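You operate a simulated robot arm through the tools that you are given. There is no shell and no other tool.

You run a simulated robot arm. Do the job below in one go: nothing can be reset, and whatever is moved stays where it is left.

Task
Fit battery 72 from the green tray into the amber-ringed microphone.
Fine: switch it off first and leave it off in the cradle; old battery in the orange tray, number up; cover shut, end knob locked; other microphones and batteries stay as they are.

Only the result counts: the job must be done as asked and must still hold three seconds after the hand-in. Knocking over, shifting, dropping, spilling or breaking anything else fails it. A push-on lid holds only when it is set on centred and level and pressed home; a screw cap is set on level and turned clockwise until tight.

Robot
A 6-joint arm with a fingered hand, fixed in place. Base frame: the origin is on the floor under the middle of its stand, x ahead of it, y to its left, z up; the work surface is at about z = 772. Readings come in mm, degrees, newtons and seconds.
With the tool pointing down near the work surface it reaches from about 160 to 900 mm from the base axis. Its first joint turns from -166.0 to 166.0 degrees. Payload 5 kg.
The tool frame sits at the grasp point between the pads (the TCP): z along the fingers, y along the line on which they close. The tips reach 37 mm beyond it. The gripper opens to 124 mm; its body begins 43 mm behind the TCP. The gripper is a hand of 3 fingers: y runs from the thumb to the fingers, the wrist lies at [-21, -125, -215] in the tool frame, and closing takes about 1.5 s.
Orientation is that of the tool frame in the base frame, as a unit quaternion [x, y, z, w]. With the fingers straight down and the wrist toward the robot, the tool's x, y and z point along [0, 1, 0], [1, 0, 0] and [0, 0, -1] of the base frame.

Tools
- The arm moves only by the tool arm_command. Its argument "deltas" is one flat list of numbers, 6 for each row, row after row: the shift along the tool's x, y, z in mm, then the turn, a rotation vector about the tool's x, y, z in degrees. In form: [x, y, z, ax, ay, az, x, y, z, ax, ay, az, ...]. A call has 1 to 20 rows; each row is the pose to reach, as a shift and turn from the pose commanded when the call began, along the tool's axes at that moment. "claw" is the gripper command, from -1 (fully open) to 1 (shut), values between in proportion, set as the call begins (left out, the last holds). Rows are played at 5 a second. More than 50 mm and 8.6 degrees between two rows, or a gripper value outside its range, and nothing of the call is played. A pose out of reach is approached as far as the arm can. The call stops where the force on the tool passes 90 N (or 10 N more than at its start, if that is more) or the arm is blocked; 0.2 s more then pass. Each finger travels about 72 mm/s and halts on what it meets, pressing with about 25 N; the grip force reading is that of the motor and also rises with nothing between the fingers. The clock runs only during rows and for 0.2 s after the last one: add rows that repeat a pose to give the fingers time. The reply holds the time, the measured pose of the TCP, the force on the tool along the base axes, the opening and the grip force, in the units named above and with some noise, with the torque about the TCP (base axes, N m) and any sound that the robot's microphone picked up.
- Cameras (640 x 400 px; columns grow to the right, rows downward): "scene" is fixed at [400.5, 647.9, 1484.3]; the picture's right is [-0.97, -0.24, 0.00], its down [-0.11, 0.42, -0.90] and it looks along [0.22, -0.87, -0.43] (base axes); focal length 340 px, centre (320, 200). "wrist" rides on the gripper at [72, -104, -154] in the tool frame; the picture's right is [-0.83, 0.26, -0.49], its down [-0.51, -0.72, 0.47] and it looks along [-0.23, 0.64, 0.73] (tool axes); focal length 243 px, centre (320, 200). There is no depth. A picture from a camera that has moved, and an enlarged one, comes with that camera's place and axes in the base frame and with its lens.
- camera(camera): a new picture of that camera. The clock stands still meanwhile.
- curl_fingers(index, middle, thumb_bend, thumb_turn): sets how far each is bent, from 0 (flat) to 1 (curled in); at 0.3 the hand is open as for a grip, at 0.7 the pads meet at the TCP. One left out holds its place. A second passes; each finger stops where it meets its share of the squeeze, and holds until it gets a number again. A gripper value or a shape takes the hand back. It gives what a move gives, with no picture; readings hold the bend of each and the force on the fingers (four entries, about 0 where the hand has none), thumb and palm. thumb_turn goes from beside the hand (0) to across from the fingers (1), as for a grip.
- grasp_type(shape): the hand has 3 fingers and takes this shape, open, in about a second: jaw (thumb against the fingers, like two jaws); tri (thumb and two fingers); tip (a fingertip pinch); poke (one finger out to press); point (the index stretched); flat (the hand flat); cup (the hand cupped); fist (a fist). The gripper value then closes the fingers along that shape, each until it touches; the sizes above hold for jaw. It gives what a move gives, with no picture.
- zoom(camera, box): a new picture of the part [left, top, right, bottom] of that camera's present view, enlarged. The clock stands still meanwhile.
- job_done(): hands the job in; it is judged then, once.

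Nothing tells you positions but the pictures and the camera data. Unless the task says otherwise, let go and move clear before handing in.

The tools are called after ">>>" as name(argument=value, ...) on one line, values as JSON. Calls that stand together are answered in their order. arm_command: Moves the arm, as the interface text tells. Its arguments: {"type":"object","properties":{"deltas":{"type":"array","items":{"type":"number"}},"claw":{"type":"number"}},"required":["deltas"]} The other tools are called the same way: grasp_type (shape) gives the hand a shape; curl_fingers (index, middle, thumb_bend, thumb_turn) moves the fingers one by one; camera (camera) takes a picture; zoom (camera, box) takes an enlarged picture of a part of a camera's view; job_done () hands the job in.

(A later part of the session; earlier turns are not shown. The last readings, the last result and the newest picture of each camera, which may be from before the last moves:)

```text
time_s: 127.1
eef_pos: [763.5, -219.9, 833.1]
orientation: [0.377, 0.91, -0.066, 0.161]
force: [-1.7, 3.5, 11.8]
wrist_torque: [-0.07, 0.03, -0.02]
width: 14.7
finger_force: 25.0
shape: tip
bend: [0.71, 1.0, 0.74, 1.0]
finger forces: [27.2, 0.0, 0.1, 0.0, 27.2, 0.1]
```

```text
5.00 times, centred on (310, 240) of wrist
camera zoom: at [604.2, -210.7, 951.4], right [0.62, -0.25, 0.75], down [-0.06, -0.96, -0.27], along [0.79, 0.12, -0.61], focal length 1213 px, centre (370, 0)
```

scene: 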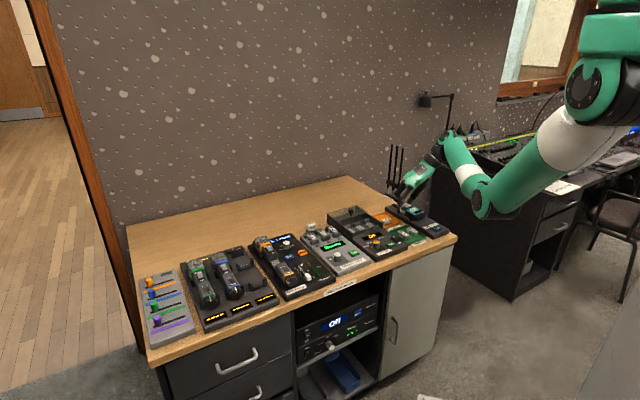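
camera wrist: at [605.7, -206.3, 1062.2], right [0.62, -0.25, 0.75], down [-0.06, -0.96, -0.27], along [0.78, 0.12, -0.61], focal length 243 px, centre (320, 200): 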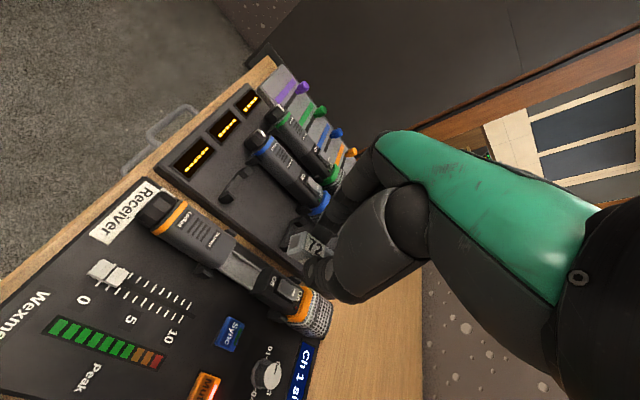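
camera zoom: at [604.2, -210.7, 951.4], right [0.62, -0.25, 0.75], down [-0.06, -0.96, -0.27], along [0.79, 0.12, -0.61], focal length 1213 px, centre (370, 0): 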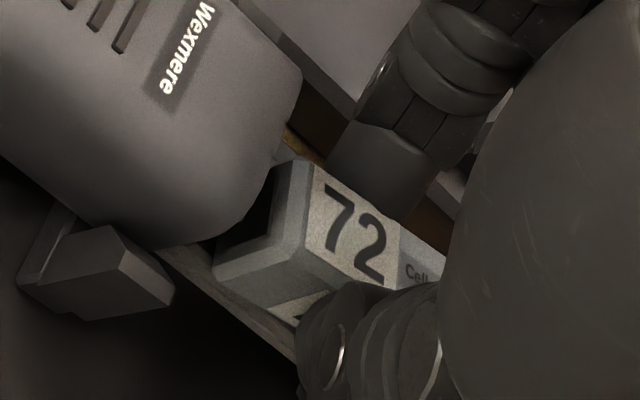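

>>> zoom(camera="scene", box=[266, 244, 290, 268])

>>> zoom(camera="wrist", box=[250, 180, 370, 300])

```text
16.00 times, centred on (278, 256) of scene
camera zoom: at [400.5, 647.9, 1484.3], right [-0.97, -0.24, 0.0], down [-0.11, 0.42, -0.9], along [0.22, -0.87, -0.43], focal length 5438 px, centre (992, -696)
```

zoom: 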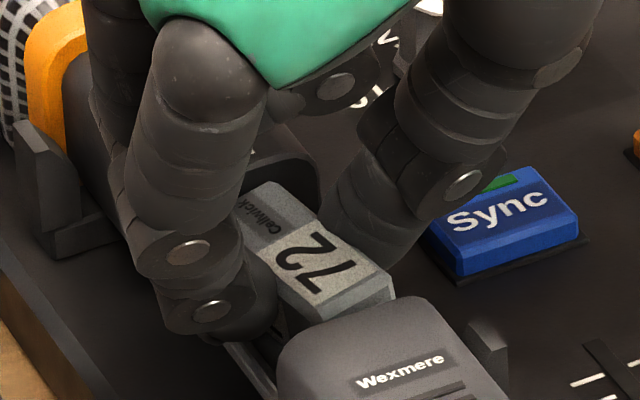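

```text
3.33 times, centred on (310, 240) of wrist
camera zoom: at [604.2, -210.7, 951.4], right [0.62, -0.25, 0.75], down [-0.06, -0.96, -0.27], along [0.79, 0.12, -0.61], focal length 809 px, centre (353, 67)
```

zoom: 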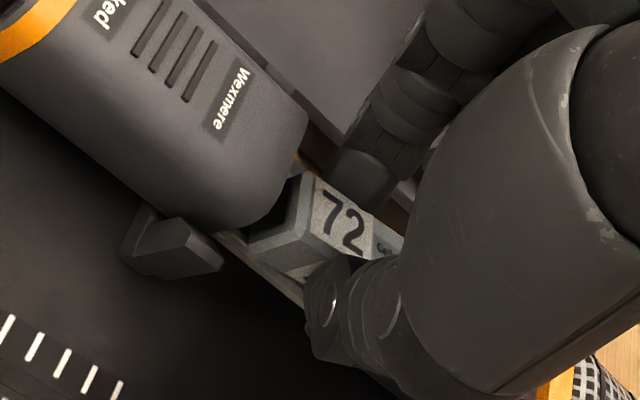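

It's close: the first try sat on the left rail and this one seems to touch the right. I'll lift slightly, move back 1 mm left and lower again.

>>> arm_command(deltas=[-1.4, 0, -3.8, 0, 0, 0, -1.4, 1, -3.8, 0, 0, 0, -1.4, 1, -3.8, 0, 0, 0])

>>> zoom(camera="wrist", box=[270, 200, 350, 280])

>>> arm_command(deltas=[0.5, 0, 1.4, 0, 0, 0, 0.85, 0, 2.35, 0, 0, 0])

>>> arm_command(deltas=[0.35, 0, 0.95, 0, 0, 0, 0.5, 0, 1.4, 0, 0, 0])

>>> zoom(camera="wrist", box=[270, 200, 350, 280])

```text
time_s: 127.9
eef_pos: [763.1, -220.5, 835.2]
orientation: [0.377, 0.91, -0.067, 0.16]
force: [-0.8, 0.0, -1.2]
wrist_torque: [-0.04, 0.01, 0.0]
width: 14.0
finger_force: 25.0
shape: tip
bend: [0.71, 1.0, 0.74, 1.0]
finger forces: [25.0, 0.0, 0.1, 0.1, 25.8, 0.0]
```

```text
5.00 times, centred on (310, 240) of wrist
camera zoom: at [604.4, -210.2, 954.1], right [0.62, -0.25, 0.75], down [-0.06, -0.96, -0.27], along [0.78, 0.12, -0.61], focal length 1213 px, centre (370, 0)
```

zoom: 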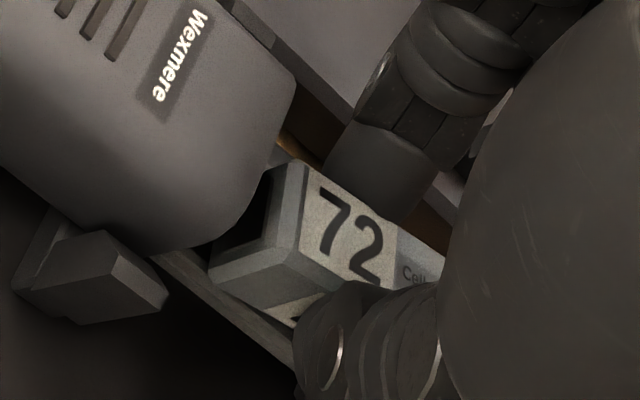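

```text
time_s: 128.5
eef_pos: [763.8, -220.1, 832.6]
orientation: [0.377, 0.91, -0.067, 0.161]
force: [-0.7, 0.3, 4.6]
wrist_torque: [-0.03, 0.04, -0.03]
width: 14.4
finger_force: 24.8
shape: tip
bend: [0.71, 1.0, 0.74, 1.0]
finger forces: [25.1, 0.0, 0.1, 0.0, 26.5, 0.1]
```

```text
time_s: 129.1
eef_pos: [762.8, -219.6, 832.1]
orientation: [0.377, 0.909, -0.067, 0.161]
force: [-2.6, -0.9, 11.5]
wrist_torque: [-0.12, 0.07, -0.12]
width: 14.4
finger_force: 25.5
shape: tip
bend: [0.71, 1.0, 0.74, 1.0]
finger forces: [25.0, 0.1, 0.0, 0.1, 28.7, 0.0]
```

```text
5.00 times, centred on (310, 240) of wrist
camera zoom: at [604.7, -210.1, 951.4], right [0.62, -0.25, 0.75], down [-0.06, -0.96, -0.27], along [0.79, 0.12, -0.61], focal length 1213 px, centre (370, 0)
```

zoom: 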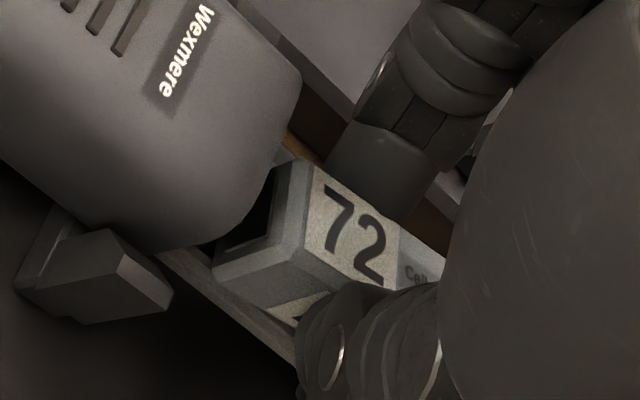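

>>> arm_command(deltas=[-0.35, 0, -0.95, 0, 0, 0, -0.35, 0, -0.95, 0, 0, 0])

>>> arm_command(deltas=[0, 0, 0, 0, 0, 0, 0, 0, 0, 0, 0, 0, 0, 0, 0, 0, 0, 0], claw=0.62)

>>> zoom(camera="wrist", box=[270, 200, 350, 280])

>>> zoom(camera="scene", box=[266, 244, 290, 268])

```text
time_s: 129.7
eef_pos: [762.7, -220.1, 832.1]
orientation: [0.377, 0.909, -0.068, 0.161]
force: [0.6, -2.4, 7.8]
wrist_torque: [-0.15, -0.03, -0.09]
width: 14.3
finger_force: 25.0
shape: tip
bend: [0.71, 1.0, 0.74, 1.0]
finger forces: [24.9, 0.1, 0.0, 0.0, 26.8, 0.0]
```

```text
time_s: 130.5
eef_pos: [762.8, -218.9, 831.8]
orientation: [0.377, 0.91, -0.066, 0.159]
force: [-0.2, -0.5, -0.8]
wrist_torque: [-0.03, 0.02, 0.01]
width: 23.4
finger_force: 0.2
shape: tip
bend: [0.72, 0.98, 0.74, 1.0]
finger forces: [0.1, 0.1, 0.1, 0.0, 0.1, 0.0]
```

```text
5.00 times, centred on (310, 240) of wrist
camera zoom: at [604.1, -209.6, 951.1], right [0.62, -0.25, 0.75], down [-0.06, -0.96, -0.27], along [0.78, 0.12, -0.61], focal length 1213 px, centre (370, 0)
```

zoom: 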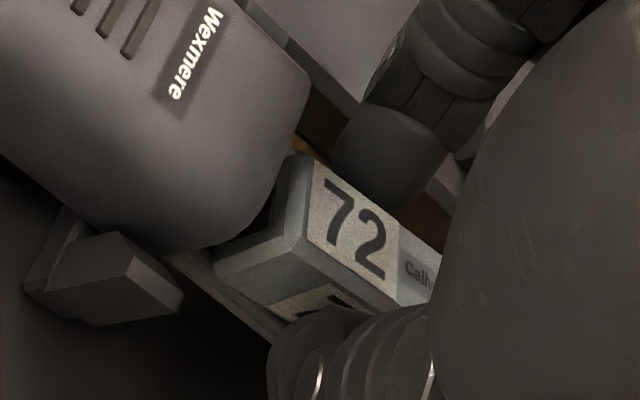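

```text
16.00 times, centred on (278, 256) of scene
camera zoom: at [400.5, 647.9, 1484.3], right [-0.97, -0.24, 0.0], down [-0.11, 0.42, -0.9], along [0.22, -0.87, -0.43], focal length 5438 px, centre (992, -696)
```

zoom: 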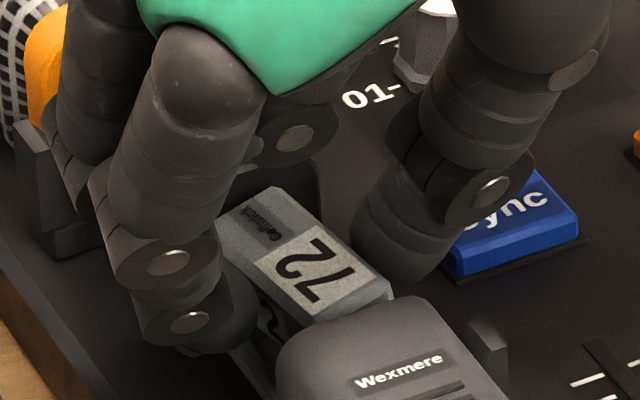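

The battery is lying across the rails because it is rotated a few degrees, with its far end to the left. I'll zoom in to measure the angle before regripping.

>>> zoom(camera="wrist", box=[285, 220, 345, 270])

>>> zoom(camera="scene", box=[271, 251, 287, 265])

```text
8.00 times, centred on (315, 245) of wrist
camera zoom: at [604.1, -209.6, 951.1], right [0.62, -0.25, 0.75], down [-0.06, -0.96, -0.27], along [0.78, 0.12, -0.61], focal length 1941 px, centre (360, -160)
```

zoom: 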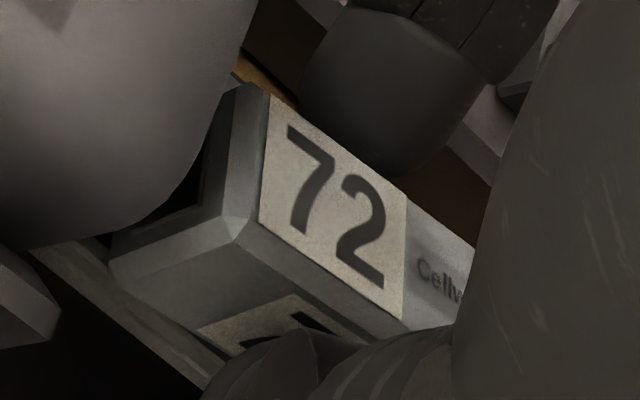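

```text
16.00 times, centred on (279, 258) of scene
camera zoom: at [400.5, 647.9, 1484.3], right [-0.97, -0.24, 0.0], down [-0.11, 0.42, -0.9], along [0.22, -0.87, -0.43], focal length 5438 px, centre (976, -728)
```

zoom: 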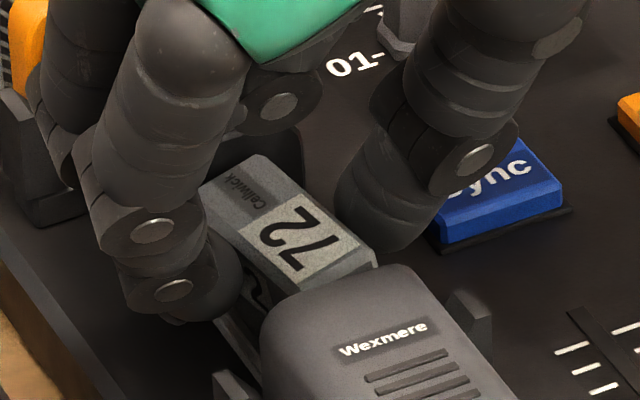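

I'll recentre, regrip the battery, lift a few millimetres, rotate it about 7° to align with the rails, and lower again.

>>> arm_command(deltas=[0, 0.7, 0, 0, 0, 0, 0, 1.4, 0, 0, 0, 0, 0, 1.4, 0, 0, 0, 0])

>>> arm_command(deltas=[0, 0, 0, 0, 0, 0, 0, 0, 0, 0, 0, 0, 0, 0, 0, 0, 0, 0, 0, 0, 0, 0, 0, 0], claw=0.85)

>>> zoom(camera="wrist", box=[285, 220, 345, 270])

```text
time_s: 131.3
eef_pos: [765.8, -218.5, 832.0]
orientation: [0.377, 0.91, -0.067, 0.161]
force: [0.8, 0.7, 0.2]
wrist_torque: [-0.01, 0.0, -0.03]
width: 23.4
finger_force: 0.2
shape: tip
bend: [0.72, 0.98, 0.74, 1.0]
finger forces: [0.0, 0.0, 0.1, 0.1, 0.0, 0.0]
```

```text
time_s: 132.3
eef_pos: [764.5, -218.6, 832.6]
orientation: [0.378, 0.91, -0.067, 0.159]
force: [0.2, 0.6, 0.2]
wrist_torque: [0.0, 0.03, 0.0]
width: 16.1
finger_force: 25.1
shape: tip
bend: [0.71, 1.0, 0.74, 1.0]
finger forces: [21.4, 0.0, 0.0, 0.0, 21.4, 0.1]
```

```text
8.00 times, centred on (315, 245) of wrist
camera zoom: at [605.4, -209.0, 951.4], right [0.62, -0.25, 0.75], down [-0.06, -0.96, -0.27], along [0.78, 0.12, -0.61], focal length 1941 px, centre (360, -160)
```

zoom: 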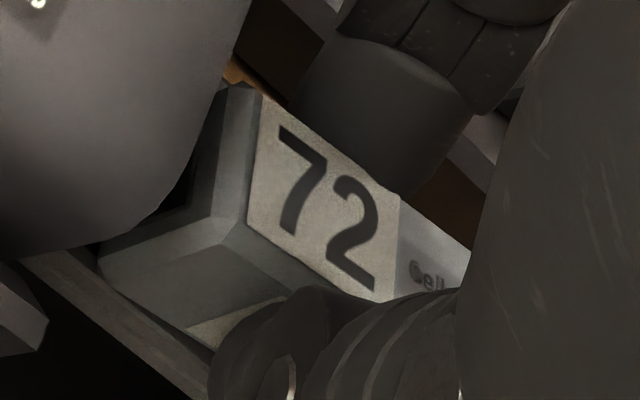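

>>> arm_command(deltas=[-1, 0, -2.8, 0, 0, 0, -2.4, 0, -6.6, 0, 0, 0, -2.4, 0, -6.6, 1.4, 0, 3.8, -2.4, 0, -6.6, 2.9, 0, 8, -2.4, 0, -6.6, 2.9, 0, 8])

>>> zoom(camera="wrist", box=[285, 220, 345, 270])

>>> zoom(camera="scene", box=[266, 244, 290, 268])

>>> zoom(camera="wrist", box=[230, 170, 370, 300])

```text
time_s: 133.5
eef_pos: [764.1, -218.5, 838.7]
orientation: [0.444, 0.879, -0.079, 0.155]
force: [0.7, -0.7, 0.2]
wrist_torque: [-0.01, -0.05, 0.01]
width: 16.2
finger_force: 24.6
shape: tip
bend: [0.71, 1.0, 0.74, 1.0]
finger forces: [21.5, 0.0, 0.0, 0.0, 21.5, 0.0]
```

```text
8.00 times, centred on (315, 245) of wrist
camera zoom: at [608.9, -185.1, 958.6], right [0.57, -0.34, 0.75], down [-0.2, -0.94, -0.27], along [0.79, 0.0, -0.61], focal length 1941 px, centre (360, -160)
```

zoom: 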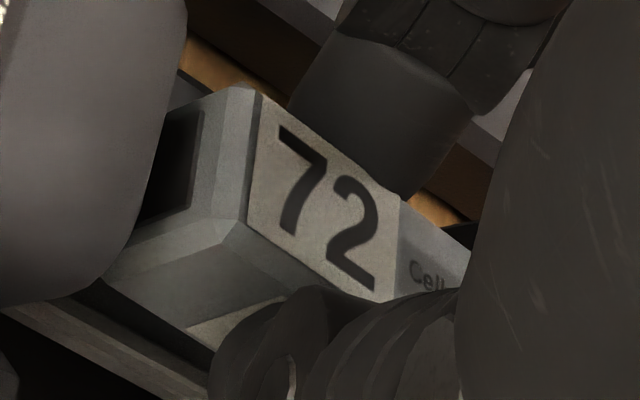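

```text
16.00 times, centred on (278, 256) of scene
camera zoom: at [400.5, 647.9, 1484.3], right [-0.97, -0.24, 0.0], down [-0.11, 0.42, -0.9], along [0.22, -0.87, -0.43], focal length 5438 px, centre (992, -696)
```

zoom: 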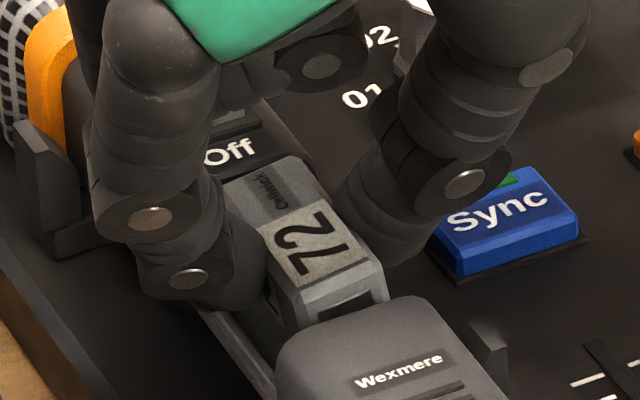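

```text
3.08 times, centred on (300, 235) of wrist
camera zoom: at [608.9, -185.1, 958.6], right [0.57, -0.34, 0.75], down [-0.2, -0.94, -0.27], along [0.79, 0.0, -0.61], focal length 746 px, centre (382, 92)
```

zoom: 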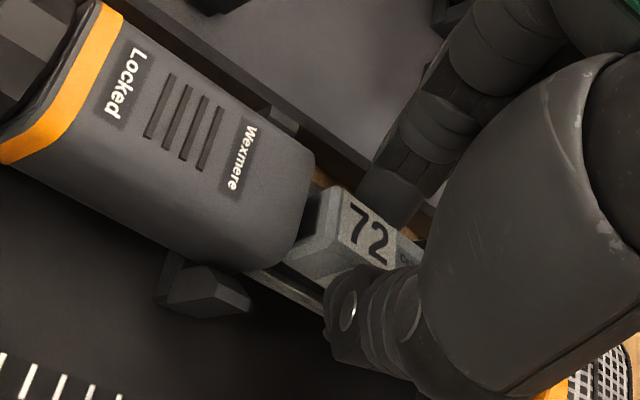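

The battery now looks aligned with the rails. I'll lower it again in small steps.

>>> arm_command(deltas=[0.7, 0, 1.9, 0, 0, 0, 1.4, 0, 3.8, 0, 0, 0])

>>> arm_command(deltas=[0.35, 0, 0.95, 0, 0, 0, 0.7, 0, 1.9, 0, 0, 0])

>>> arm_command(deltas=[0.35, 0, 0.95, 0, 0, 0, 0.7, 0, 1.9, 0, 0, 0])

>>> zoom(camera="wrist", box=[270, 200, 350, 280])

>>> zoom(camera="scene", box=[266, 244, 290, 268])

```text
time_s: 134.1
eef_pos: [764.6, -220.6, 835.0]
orientation: [0.443, 0.88, -0.078, 0.155]
force: [0.8, -0.1, -0.1]
wrist_torque: [-0.04, -0.02, 0.03]
width: 15.9
finger_force: 24.8
shape: tip
bend: [0.71, 1.0, 0.74, 1.0]
finger forces: [21.5, 0.0, 0.0, 0.1, 21.5, 0.1]
```

```text
time_s: 134.7
eef_pos: [763.7, -218.7, 833.8]
orientation: [0.443, 0.88, -0.078, 0.155]
force: [0.4, 0.6, -0.9]
wrist_torque: [0.0, 0.0, -0.01]
width: 16.0
finger_force: 25.0
shape: tip
bend: [0.71, 1.0, 0.74, 1.0]
finger forces: [21.5, 0.1, 0.0, 0.1, 21.5, 0.0]
```

```text
time_s: 135.3
eef_pos: [765.2, -219.1, 831.2]
orientation: [0.445, 0.879, -0.077, 0.155]
force: [-1.2, 0.0, 3.4]
wrist_torque: [-0.05, 0.0, 0.0]
width: 15.8
finger_force: 25.3
shape: tip
bend: [0.71, 1.0, 0.74, 1.0]
finger forces: [22.2, 0.1, 0.1, 0.1, 22.6, 0.1]
```

```text
5.00 times, centred on (310, 240) of wrist
camera zoom: at [609.1, -185.7, 950.7], right [0.57, -0.34, 0.75], down [-0.2, -0.94, -0.27], along [0.79, 0.0, -0.61], focal length 1213 px, centre (370, 0)
```

zoom: 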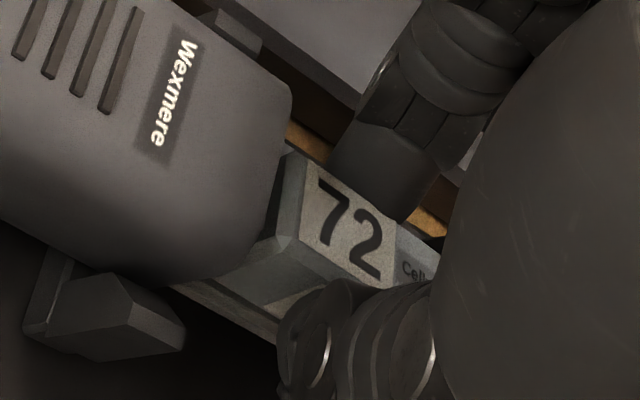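

```text
16.00 times, centred on (278, 256) of scene
camera zoom: at [400.5, 647.9, 1484.3], right [-0.97, -0.24, 0.0], down [-0.11, 0.42, -0.9], along [0.22, -0.87, -0.43], focal length 5438 px, centre (992, -696)
```

zoom: 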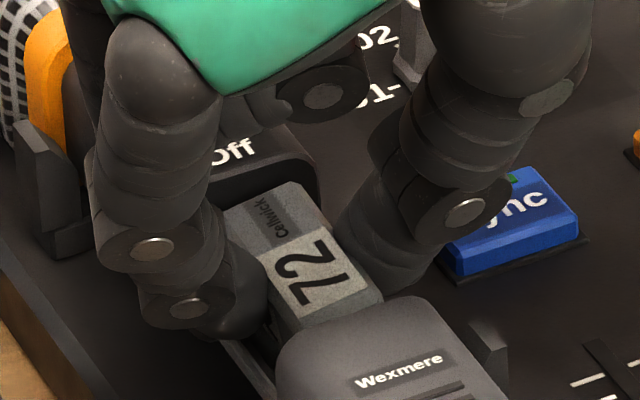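

>>> arm_command(deltas=[0.35, 0, 0.95, 0, 0, 0, 0.35, 0, 0.95, 0, 0, 0])

>>> arm_command(deltas=[-0.3, 0, -0.7, 0, 0, 0, -0.3, 0, -0.7, 0, 0, 0, -0.3, 0, -0.7, 0, 0, 0], claw=0.62)

>>> zoom(camera="wrist", box=[270, 200, 350, 280])

>>> zoom(camera="scene", box=[266, 244, 290, 268])

```text
time_s: 135.9
eef_pos: [765.0, -219.2, 830.6]
orientation: [0.444, 0.879, -0.078, 0.156]
force: [-0.4, 1.7, 9.0]
wrist_torque: [-0.09, 0.08, -0.07]
width: 15.8
finger_force: 25.0
shape: tip
bend: [0.71, 1.0, 0.74, 1.0]
finger forces: [23.5, 0.0, 0.0, 0.1, 24.7, 0.0]
```

```text
time_s: 136.7
eef_pos: [763.9, -219.1, 830.5]
orientation: [0.443, 0.88, -0.078, 0.155]
force: [0.0, -0.6, 0.4]
wrist_torque: [-0.01, 0.01, 0.02]
width: 23.6
finger_force: 0.0
shape: tip
bend: [0.72, 0.98, 0.74, 1.0]
finger forces: [0.1, 0.0, 0.0, 0.0, 0.1, 0.0]
```

```text
5.00 times, centred on (310, 240) of wrist
camera zoom: at [608.8, -185.6, 949.8], right [0.57, -0.34, 0.75], down [-0.2, -0.94, -0.27], along [0.79, 0.0, -0.61], focal length 1213 px, centre (370, 0)
```

zoom: 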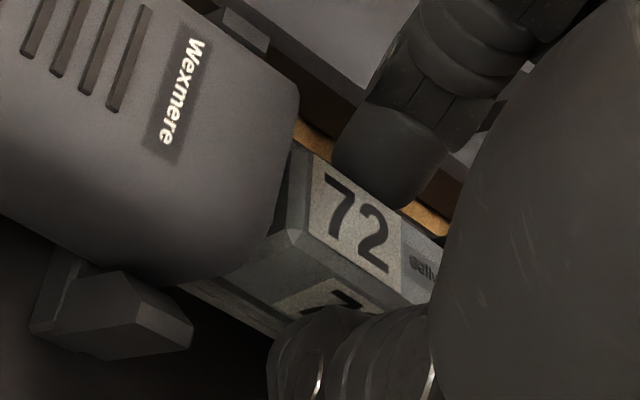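

```text
16.00 times, centred on (278, 256) of scene
camera zoom: at [400.5, 647.9, 1484.3], right [-0.97, -0.24, 0.0], down [-0.11, 0.42, -0.9], along [0.22, -0.87, -0.43], focal length 5438 px, centre (992, -696)
```

zoom: 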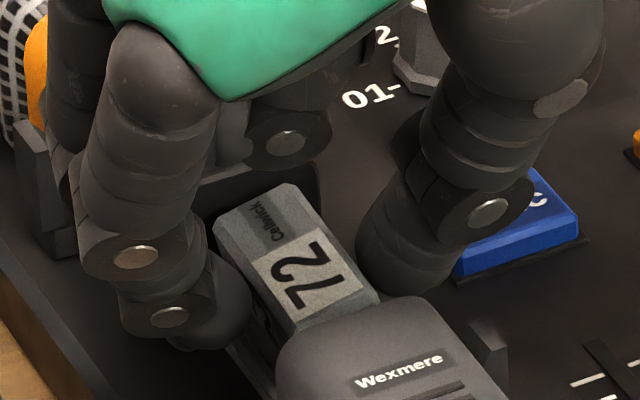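

The battery looks settled between the rails now. I'll lift away carefully and inspect.

>>> arm_command(deltas=[-1.4, 0, -3.8, 0, 0, 0, -5, 0, -14, 0, 0, 0, -13, 0, -37, 0, 0, 0, -27, 0, -75, 0, 0, 0, -30, 0, -84, 0, 0, 0])

>>> zoom(camera="scene", box=[262, 242, 290, 270])

>>> zoom(camera="wrist", box=[200, 200, 320, 320])

```text
time_s: 137.9
eef_pos: [764.2, -219.5, 920.9]
orientation: [0.444, 0.879, -0.079, 0.154]
force: [-0.1, 0.1, 0.0]
wrist_torque: [0.01, 0.0, -0.02]
width: 23.5
finger_force: 0.0
shape: tip
bend: [0.72, 0.98, 0.74, 1.0]
finger forces: [0.0, 0.1, 0.1, 0.0, 0.1, 0.0]
```

```text
14.29 times, centred on (276, 256) of scene
camera zoom: at [400.5, 647.9, 1484.3], right [-0.97, -0.24, 0.0], down [-0.11, 0.42, -0.9], along [0.22, -0.87, -0.43], focal length 4855 px, centre (949, -600)
```

zoom: 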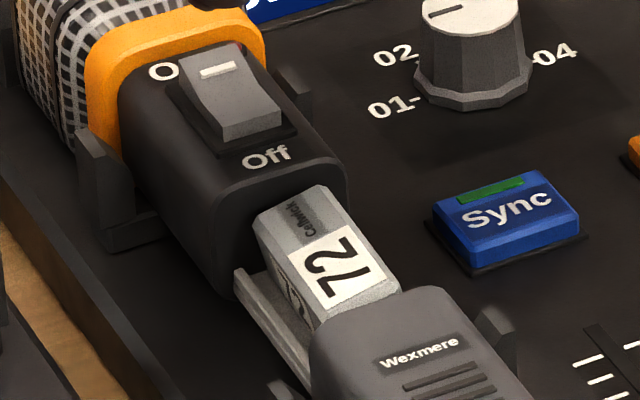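

```text
3.33 times, centred on (260, 260) of wrist
camera zoom: at [608.3, -185.5, 1039.4], right [0.57, -0.34, 0.75], down [-0.2, -0.94, -0.27], along [0.79, 0.0, -0.61], focal length 809 px, centre (520, 0)
```

zoom: 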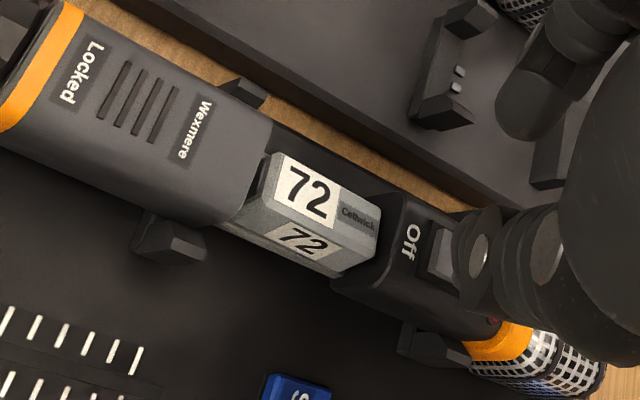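

Battery 72 is in, but it's rolled slightly, with its right edge up on the right rail. I'll go back down with the fingers open and nudge it left with the thumb.

>>> arm_command(deltas=[8, 0.5, 22, 0, 0, 0, 17, 0.5, 47, 0, 0, 0, 25, 0.5, 70, 0, 0, 0, 30, 0.5, 83, 0, 0, 0, 30, 0.5, 83, 0, 0, 0])

>>> arm_command(deltas=[0, 1, 0, 0, 0, 0, 0, 2, 0, 0, 0, 0, 0, 3, 0, 0, 0, 0])

>>> arm_command(deltas=[0, 0.5, 0, 0, 0, 0, 0, 1, 0, 0, 0, 0])

>>> zoom(camera="wrist", box=[270, 200, 350, 280])

>>> zoom(camera="scene", box=[266, 244, 290, 268])

```text
time_s: 139.1
eef_pos: [764.1, -219.0, 830.7]
orientation: [0.443, 0.879, -0.078, 0.156]
force: [-0.1, -0.6, 0.3]
wrist_torque: [0.0, 0.02, 0.01]
width: 23.4
finger_force: 0.1
shape: tip
bend: [0.72, 0.98, 0.74, 1.0]
finger forces: [0.0, 0.0, 0.0, 0.0, 0.1, 0.1]
```

```text
time_s: 139.9
eef_pos: [766.5, -215.9, 830.7]
orientation: [0.443, 0.88, -0.078, 0.154]
force: [0.8, -0.4, -0.1]
wrist_torque: [-0.03, 0.0, -0.02]
width: 23.7
finger_force: 0.1
shape: tip
bend: [0.72, 0.98, 0.74, 1.0]
finger forces: [0.1, 0.1, 0.0, 0.0, 0.1, 0.1]
```

```text
time_s: 140.5
eef_pos: [768.3, -215.9, 831.3]
orientation: [0.444, 0.879, -0.078, 0.155]
force: [0.2, 0.2, 0.6]
wrist_torque: [0.01, -0.03, 0.03]
width: 23.5
finger_force: 0.0
shape: tip
bend: [0.72, 0.98, 0.74, 1.0]
finger forces: [0.1, 0.0, 0.0, 0.1, 0.0, 0.0]
```

```text
5.00 times, centred on (310, 240) of wrist
camera zoom: at [612.5, -182.8, 950.9], right [0.57, -0.34, 0.75], down [-0.2, -0.94, -0.27], along [0.79, 0.0, -0.61], focal length 1213 px, centre (370, 0)
```

zoom: 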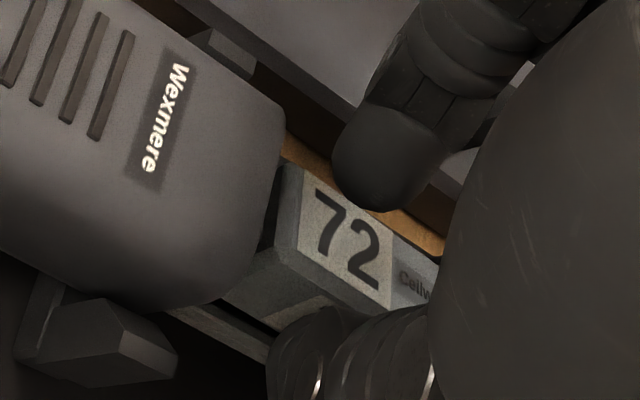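

```text
16.00 times, centred on (278, 256) of scene
camera zoom: at [400.5, 647.9, 1484.3], right [-0.97, -0.24, 0.0], down [-0.11, 0.42, -0.9], along [0.22, -0.87, -0.43], focal length 5438 px, centre (992, -696)
```

zoom: 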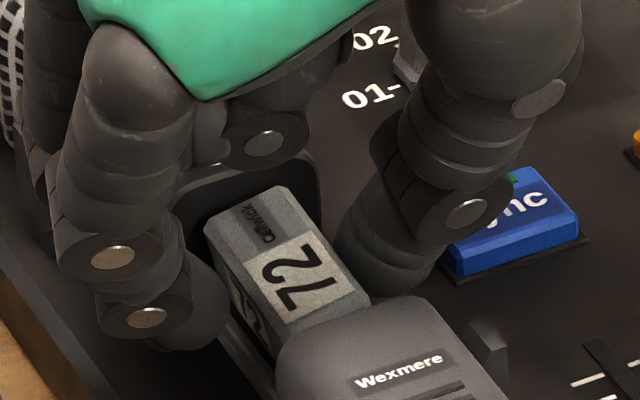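

>>> arm_command(deltas=[0, 0.5, 0, 0, 0, 0, 0, -1.5, 0, 0, 0, 0, 0, -3.5, 0, 0, 0, 0, -1.4, -3.5, -3.8, 0, 0, 0, -8, -3.5, -22, 0, 0, 0, -17, -3.5, -47, 0, 0, 0, -27, -3.5, -75, 0, 0, 0])

>>> zoom(camera="scene", box=[262, 242, 290, 270])

>>> zoom(camera="wrist", box=[200, 200, 320, 320])

```text
time_s: 142.1
eef_pos: [763.3, -217.8, 909.9]
orientation: [0.444, 0.879, -0.078, 0.154]
force: [-0.6, 0.0, 0.6]
wrist_torque: [0.01, 0.0, 0.03]
width: 23.5
finger_force: 0.0
shape: tip
bend: [0.72, 0.98, 0.74, 1.0]
finger forces: [0.0, 0.0, 0.1, 0.1, 0.0, 0.0]
```

```text
14.29 times, centred on (276, 256) of scene
camera zoom: at [400.5, 647.9, 1484.3], right [-0.97, -0.24, 0.0], down [-0.11, 0.42, -0.9], along [0.22, -0.87, -0.43], focal length 4855 px, centre (949, -600)
```

zoom: 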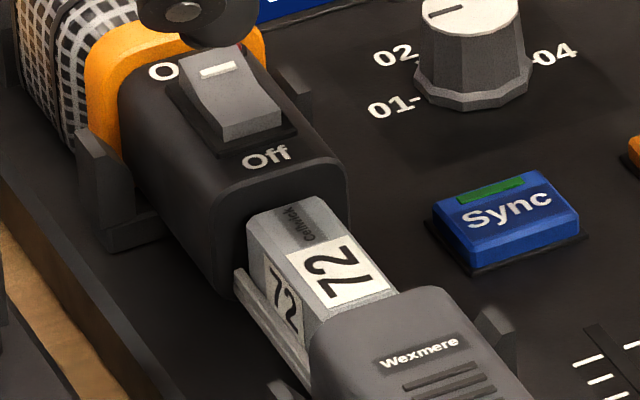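

```text
3.33 times, centred on (260, 260) of wrist
camera zoom: at [609.8, -183.7, 1030.3], right [0.57, -0.34, 0.75], down [-0.2, -0.94, -0.27], along [0.79, 0.01, -0.61], focal length 809 px, centre (520, 0)
```

zoom: 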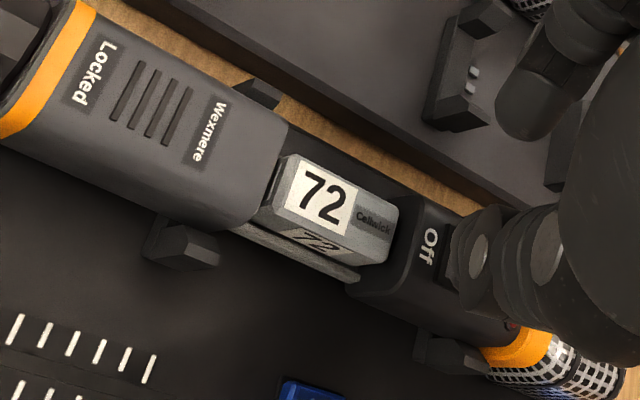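

It's nearly in, but still rotated about 4° (far end slightly left). I'll square it up with light centring pinches, first near the far end.

>>> arm_command(deltas=[0, 0.4, 0, -1.45, 0, -4, -4, 0.4, 1.5, -2.9, 0, -8, -4, 0.4, 1.5, -2.9, 0, -8])

>>> arm_command(deltas=[8, 0, 22, 0, 0, 0, 17, 0, 47, 0, 0, 0, 24, 0, 66, 0, 0, 0, 27, 0, 74, 0, 0, 0, 27, 0, 74, 0, 0, 0])

>>> zoom(camera="wrist", box=[260, 190, 360, 290])

>>> zoom(camera="scene", box=[264, 240, 290, 266])

```text
time_s: 142.9
eef_pos: [767.6, -220.7, 912.1]
orientation: [0.378, 0.91, -0.066, 0.16]
force: [0.7, -0.1, 0.1]
wrist_torque: [0.02, -0.01, 0.05]
width: 23.4
finger_force: 0.0
shape: tip
bend: [0.72, 0.98, 0.74, 1.0]
finger forces: [0.0, 0.0, 0.0, 0.0, 0.0, 0.0]
```

```text
time_s: 144.1
eef_pos: [768.7, -220.7, 832.0]
orientation: [0.376, 0.91, -0.066, 0.161]
force: [-0.5, 0.2, -0.3]
wrist_torque: [-0.04, 0.0, -0.02]
width: 23.6
finger_force: 0.0
shape: tip
bend: [0.72, 0.98, 0.74, 1.0]
finger forces: [0.0, 0.1, 0.1, 0.0, 0.1, 0.1]
```

```text
4.00 times, centred on (310, 240) of wrist
camera zoom: at [608.9, -210.6, 951.7], right [0.62, -0.25, 0.75], down [-0.06, -0.96, -0.27], along [0.78, 0.12, -0.61], focal length 970 px, centre (360, 40)
```

zoom: 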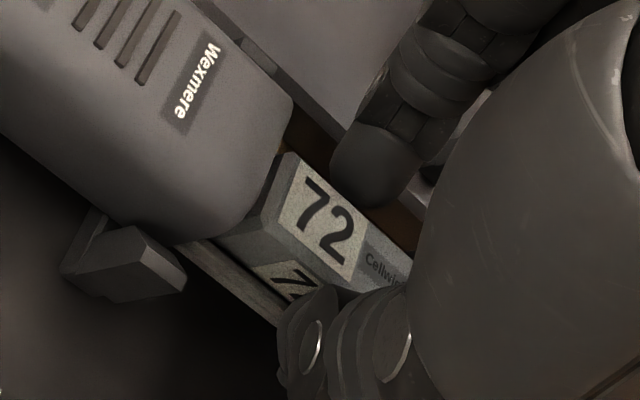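

```text
15.38 times, centred on (277, 253) of scene
camera zoom: at [400.5, 647.9, 1484.3], right [-0.97, -0.24, 0.0], down [-0.11, 0.42, -0.9], along [0.22, -0.87, -0.43], focal length 5229 px, centre (982, -615)
```

zoom: 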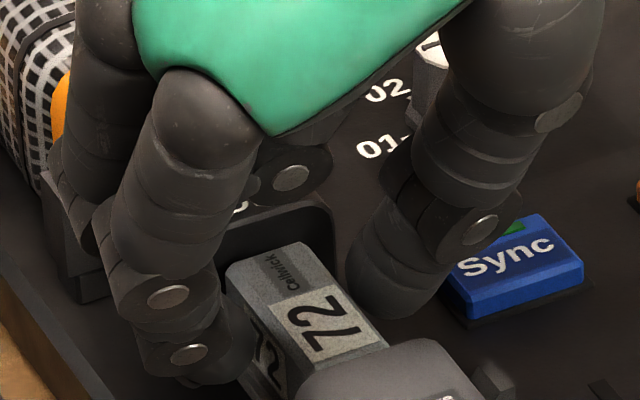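

>>> arm_command(deltas=[0, -0.7, 0, 0, 0, 0, 0, -1.3, 0, 0, 0, 0])

>>> arm_command(deltas=[0, 0, 0, 0, 0, 0, 0, 0, 0, 0, 0, 0, 0, 0, 0, 0, 0, 0, 0, 0, 0, 0, 0, 0], claw=0.8)

>>> zoom(camera="wrist", box=[260, 190, 360, 290])

>>> zoom(camera="scene", box=[264, 240, 290, 266])

```text
time_s: 144.7
eef_pos: [767.5, -221.4, 831.7]
orientation: [0.377, 0.91, -0.067, 0.162]
force: [-0.5, 1.2, 0.5]
wrist_torque: [-0.02, 0.03, 0.03]
width: 23.5
finger_force: 0.1
shape: tip
bend: [0.72, 0.98, 0.74, 1.0]
finger forces: [0.0, 0.0, 0.1, 0.0, 0.1, 0.0]
```

```text
time_s: 145.7
eef_pos: [766.2, -222.0, 832.8]
orientation: [0.377, 0.91, -0.067, 0.16]
force: [1.1, 1.2, -0.3]
wrist_torque: [0.02, -0.04, 0.0]
width: 15.5
finger_force: 25.3
shape: tip
bend: [0.71, 1.0, 0.74, 1.0]
finger forces: [22.1, 0.0, 0.0, 0.0, 21.9, 0.0]
```

```text
4.00 times, centred on (310, 240) of wrist
camera zoom: at [607.7, -211.7, 951.7], right [0.62, -0.25, 0.75], down [-0.06, -0.96, -0.27], along [0.78, 0.12, -0.61], focal length 970 px, centre (360, 40)
```

zoom: 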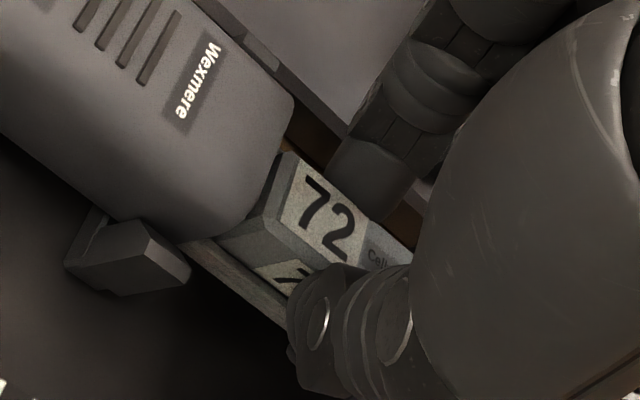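

```text
15.38 times, centred on (277, 253) of scene
camera zoom: at [400.5, 647.9, 1484.3], right [-0.97, -0.24, 0.0], down [-0.11, 0.42, -0.9], along [0.22, -0.87, -0.43], focal length 5229 px, centre (982, -615)
```

zoom: 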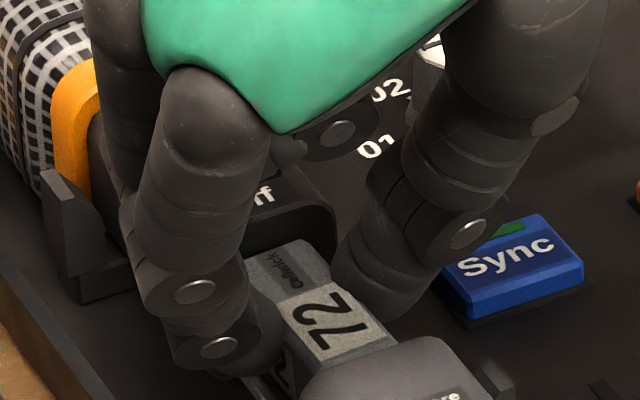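

>>> arm_command(deltas=[0.35, 0, 0.95, 0, 0, 0, 0.7, 0, 1.9, 0, 0, 0])

>>> arm_command(deltas=[0.35, 0, 0.95, 0, 0, 0, 0.7, 0, 1.9, 0, 0, 0])

>>> zoom(camera="scene", box=[264, 240, 290, 266])

```text
time_s: 146.3
eef_pos: [767.2, -222.5, 831.1]
orientation: [0.378, 0.909, -0.066, 0.161]
force: [-3.0, 1.4, 7.5]
wrist_torque: [0.03, 0.02, -0.02]
width: 15.8
finger_force: 24.7
shape: tip
bend: [0.71, 1.0, 0.74, 1.0]
finger forces: [23.1, 0.1, 0.0, 0.0, 25.0, 0.1]
```

```text
time_s: 146.9
eef_pos: [767.4, -222.2, 830.9]
orientation: [0.376, 0.91, -0.066, 0.162]
force: [-4.0, 0.5, 18.9]
wrist_torque: [-0.03, -0.08, -0.08]
width: 16.0
finger_force: 25.5
shape: tip
bend: [0.71, 1.0, 0.74, 1.0]
finger forces: [25.3, 0.0, 0.1, 0.1, 27.6, 0.1]
```

```text
15.38 times, centred on (277, 253) of scene
camera zoom: at [400.5, 647.9, 1484.3], right [-0.97, -0.24, 0.0], down [-0.11, 0.42, -0.9], along [0.22, -0.87, -0.43], focal length 5229 px, centre (982, -615)
```

zoom: 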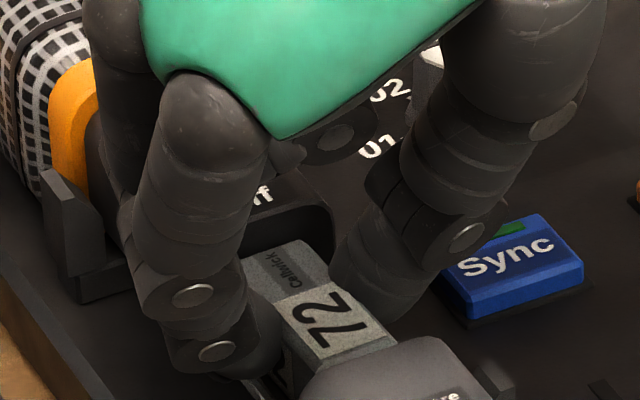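

>>> arm_command(deltas=[-1, 0, -2.8, 0, 0, 0, -1, 0, -2.8, 0, 0, 0])

>>> arm_command(deltas=[0, 0, 0, 0, 0, 0, 0, 0, 0, 0, 0, 0, 0, 0, 0, 0, 0, 0, -8, 0, -22, 0, 0, 0, -17, 0, -47, 0, 0, 0, -27, 0, -75, 0, 0, 0, -31, 0, -85, 0, 0, 0], claw=0.62)

>>> zoom(camera="scene", box=[262, 242, 290, 270])

>>> zoom(camera="wrist", box=[200, 200, 320, 320])

```text
time_s: 147.5
eef_pos: [766.0, -222.1, 830.8]
orientation: [0.377, 0.91, -0.067, 0.161]
force: [2.5, -0.8, 6.0]
wrist_torque: [0.02, -0.17, -0.04]
width: 15.7
finger_force: 25.0
shape: tip
bend: [0.71, 1.0, 0.74, 1.0]
finger forces: [25.6, 0.0, 0.0, 0.0, 24.0, 0.0]
```

```text
time_s: 149.1
eef_pos: [767.3, -220.3, 923.2]
orientation: [0.377, 0.91, -0.067, 0.16]
force: [-0.3, -0.7, -0.6]
wrist_torque: [0.02, 0.0, -0.01]
width: 23.8
finger_force: 0.1
shape: tip
bend: [0.72, 0.98, 0.74, 1.0]
finger forces: [0.0, 0.0, 0.0, 0.0, 0.1, 0.0]
```

```text
14.29 times, centred on (276, 256) of scene
camera zoom: at [400.5, 647.9, 1484.3], right [-0.97, -0.24, 0.0], down [-0.11, 0.42, -0.9], along [0.22, -0.87, -0.43], focal length 4855 px, centre (949, -600)
```

zoom: 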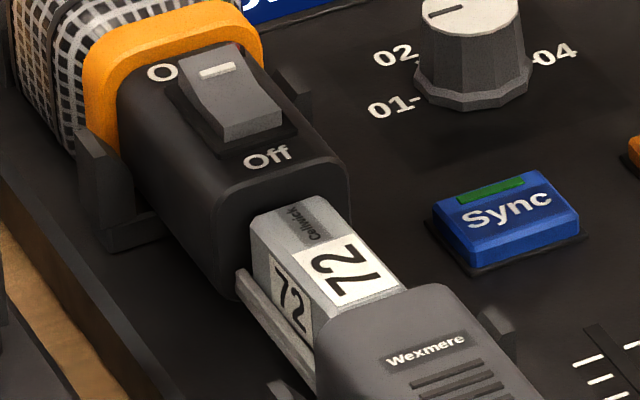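

```text
3.33 times, centred on (260, 260) of wrist
camera zoom: at [607.8, -211.7, 1042.4], right [0.62, -0.25, 0.75], down [-0.06, -0.96, -0.27], along [0.78, 0.12, -0.61], focal length 809 px, centre (520, 0)
```

zoom: 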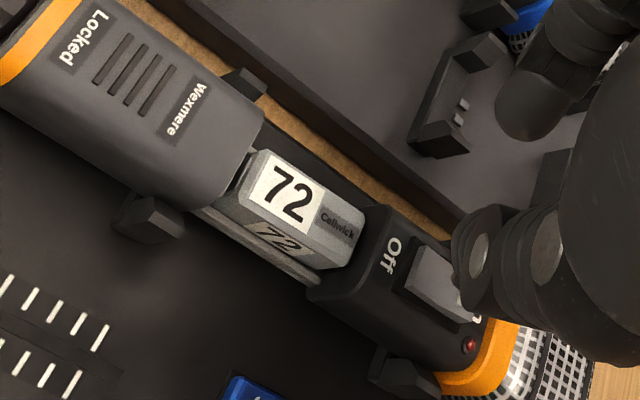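

The battery is lying diagonally across the rails again, because the thumb pushed only its far half. I'll regrip it at its middle, lift, rotate about 4.5°, shift it slightly toward the front, and set it down again.

>>> arm_command(deltas=[9.9, -1.5, -3.6, 0, 0, 0, 17.9, -1.5, 18.4, 0, 0, 0, 26.9, -1.5, 43.4, 0, 0, 0, 36, -1.5, 69, 0, 0, 0, 40.5, -1.5, 81.5, 0, 0, 0, 40.5, -1.5, 81.5, 0, 0, 0])

>>> zoom(camera="wrist", box=[260, 190, 360, 290])

```text
time_s: 150.5
eef_pos: [758.7, -215.2, 832.4]
orientation: [0.377, 0.91, -0.066, 0.161]
force: [1.1, 0.2, 0.4]
wrist_torque: [0.0, 0.03, 0.02]
width: 23.8
finger_force: 0.0
shape: tip
bend: [0.72, 0.98, 0.74, 1.0]
finger forces: [0.0, 0.1, 0.1, 0.0, 0.1, 0.0]
```

```text
4.00 times, centred on (310, 240) of wrist
camera zoom: at [599.6, -206.2, 950.8], right [0.62, -0.25, 0.75], down [-0.06, -0.96, -0.27], along [0.78, 0.12, -0.61], focal length 970 px, centre (360, 40)
```

zoom: 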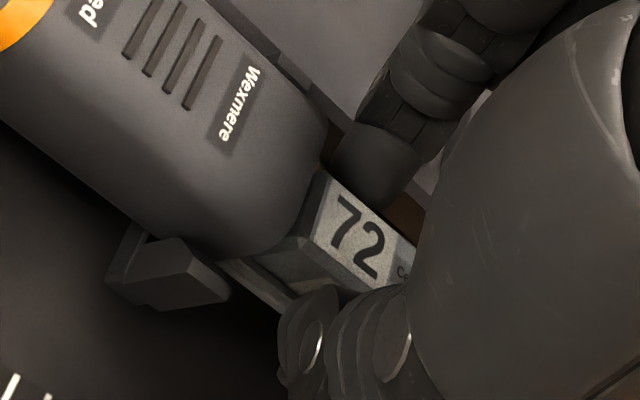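

>>> arm_command(deltas=[0, 0, 0, 0, 0, 0, 0, 0, 0, 0, 0, 0, 0, 0, 0, 0, 0, 0, 0, 0, 0, 0, 0, 0], claw=0.85)

>>> arm_command(deltas=[-1, 0, -2.8, 0, 0, 0, -2.7, 0, -7.5, 0, 0, 0, -2.7, 0, -7.5, 0, 0, 0])

>>> zoom(camera="wrist", box=[250, 180, 360, 290])

>>> zoom(camera="scene", box=[264, 240, 290, 266])

```text
time_s: 151.5
eef_pos: [759.1, -215.4, 831.6]
orientation: [0.377, 0.91, -0.067, 0.16]
force: [0.4, 1.2, -1.4]
wrist_torque: [0.04, -0.03, 0.01]
width: 14.7
finger_force: 24.7
shape: tip
bend: [0.71, 1.0, 0.74, 1.0]
finger forces: [22.8, 0.0, 0.1, 0.0, 21.7, 0.0]
```

```text
time_s: 152.3
eef_pos: [758.7, -216.3, 839.5]
orientation: [0.377, 0.91, -0.067, 0.16]
force: [0.9, -0.2, 0.8]
wrist_torque: [-0.01, 0.02, 0.01]
width: 14.8
finger_force: 25.3
shape: tip
bend: [0.71, 1.0, 0.74, 1.0]
finger forces: [22.6, 0.0, 0.0, 0.0, 22.5, 0.0]
```

```text
3.64 times, centred on (305, 235) of wrist
camera zoom: at [599.4, -206.1, 958.9], right [0.62, -0.25, 0.75], down [-0.06, -0.96, -0.27], along [0.78, 0.12, -0.61], focal length 882 px, centre (374, 73)
```

zoom: 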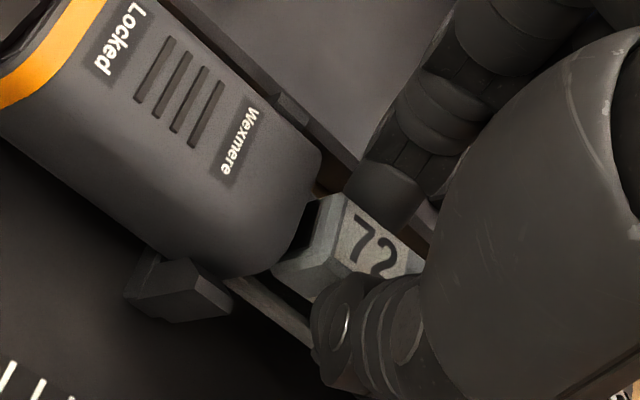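

```text
15.38 times, centred on (277, 253) of scene
camera zoom: at [400.5, 647.9, 1484.3], right [-0.97, -0.24, 0.0], down [-0.11, 0.42, -0.9], along [0.22, -0.87, -0.43], focal length 5229 px, centre (982, -615)
```

zoom: 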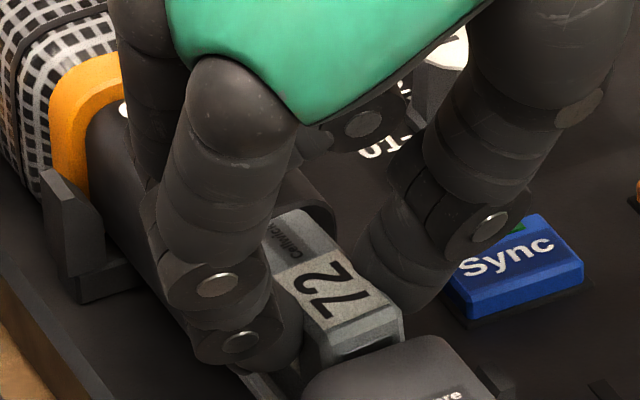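

>>> zoom(camera="wrist", box=[285, 220, 345, 270])

>>> zoom(camera="scene", box=[272, 250, 286, 264])

```text
8.00 times, centred on (315, 245) of wrist
camera zoom: at [599.4, -206.1, 958.9], right [0.62, -0.25, 0.75], down [-0.06, -0.96, -0.27], along [0.78, 0.12, -0.61], focal length 1941 px, centre (360, -160)
```

zoom: 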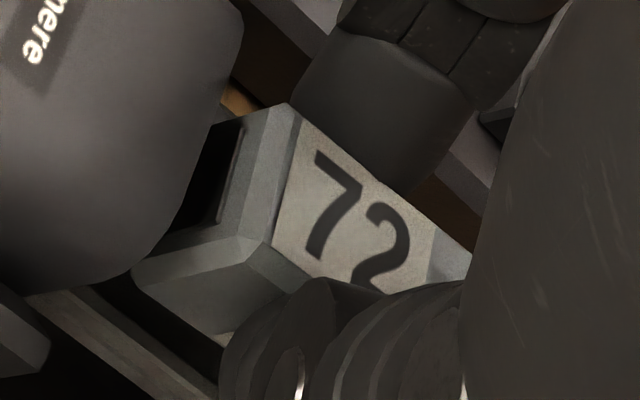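

```text
16.00 times, centred on (279, 257) of scene
camera zoom: at [400.5, 647.9, 1484.3], right [-0.97, -0.24, 0.0], down [-0.11, 0.42, -0.9], along [0.22, -0.87, -0.43], focal length 5438 px, centre (976, -712)
```

zoom: 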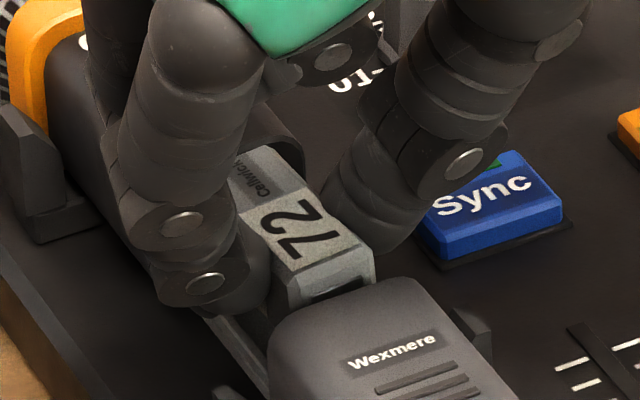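

>>> zoom(camera="scene", box=[273, 252, 283, 262])

>>> zoom(camera="wrist", box=[295, 225, 335, 260])

```text
16.00 times, centred on (278, 257) of scene
camera zoom: at [400.5, 647.9, 1484.3], right [-0.97, -0.24, 0.0], down [-0.11, 0.42, -0.9], along [0.22, -0.87, -0.43], focal length 5438 px, centre (992, -712)
```

zoom: 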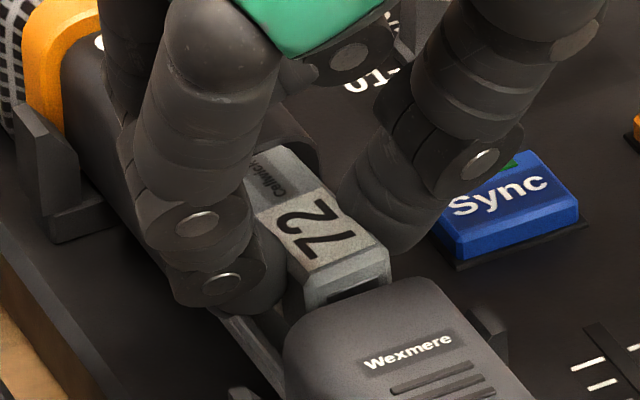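

```text
11.43 times, centred on (315, 242) of wrist
camera zoom: at [599.4, -206.1, 958.9], right [0.62, -0.25, 0.75], down [-0.06, -0.96, -0.27], along [0.78, 0.12, -0.61], focal length 2773 px, centre (377, -286)
```

zoom: 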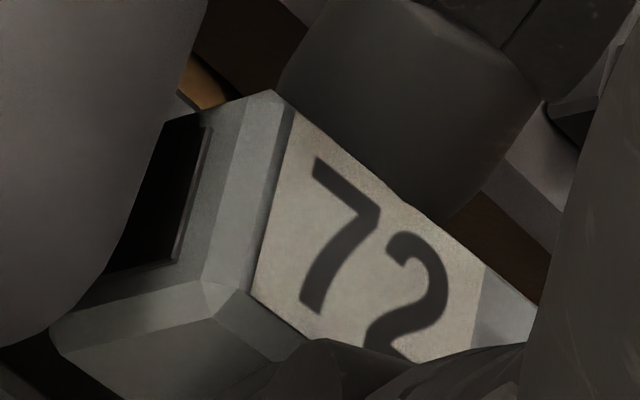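

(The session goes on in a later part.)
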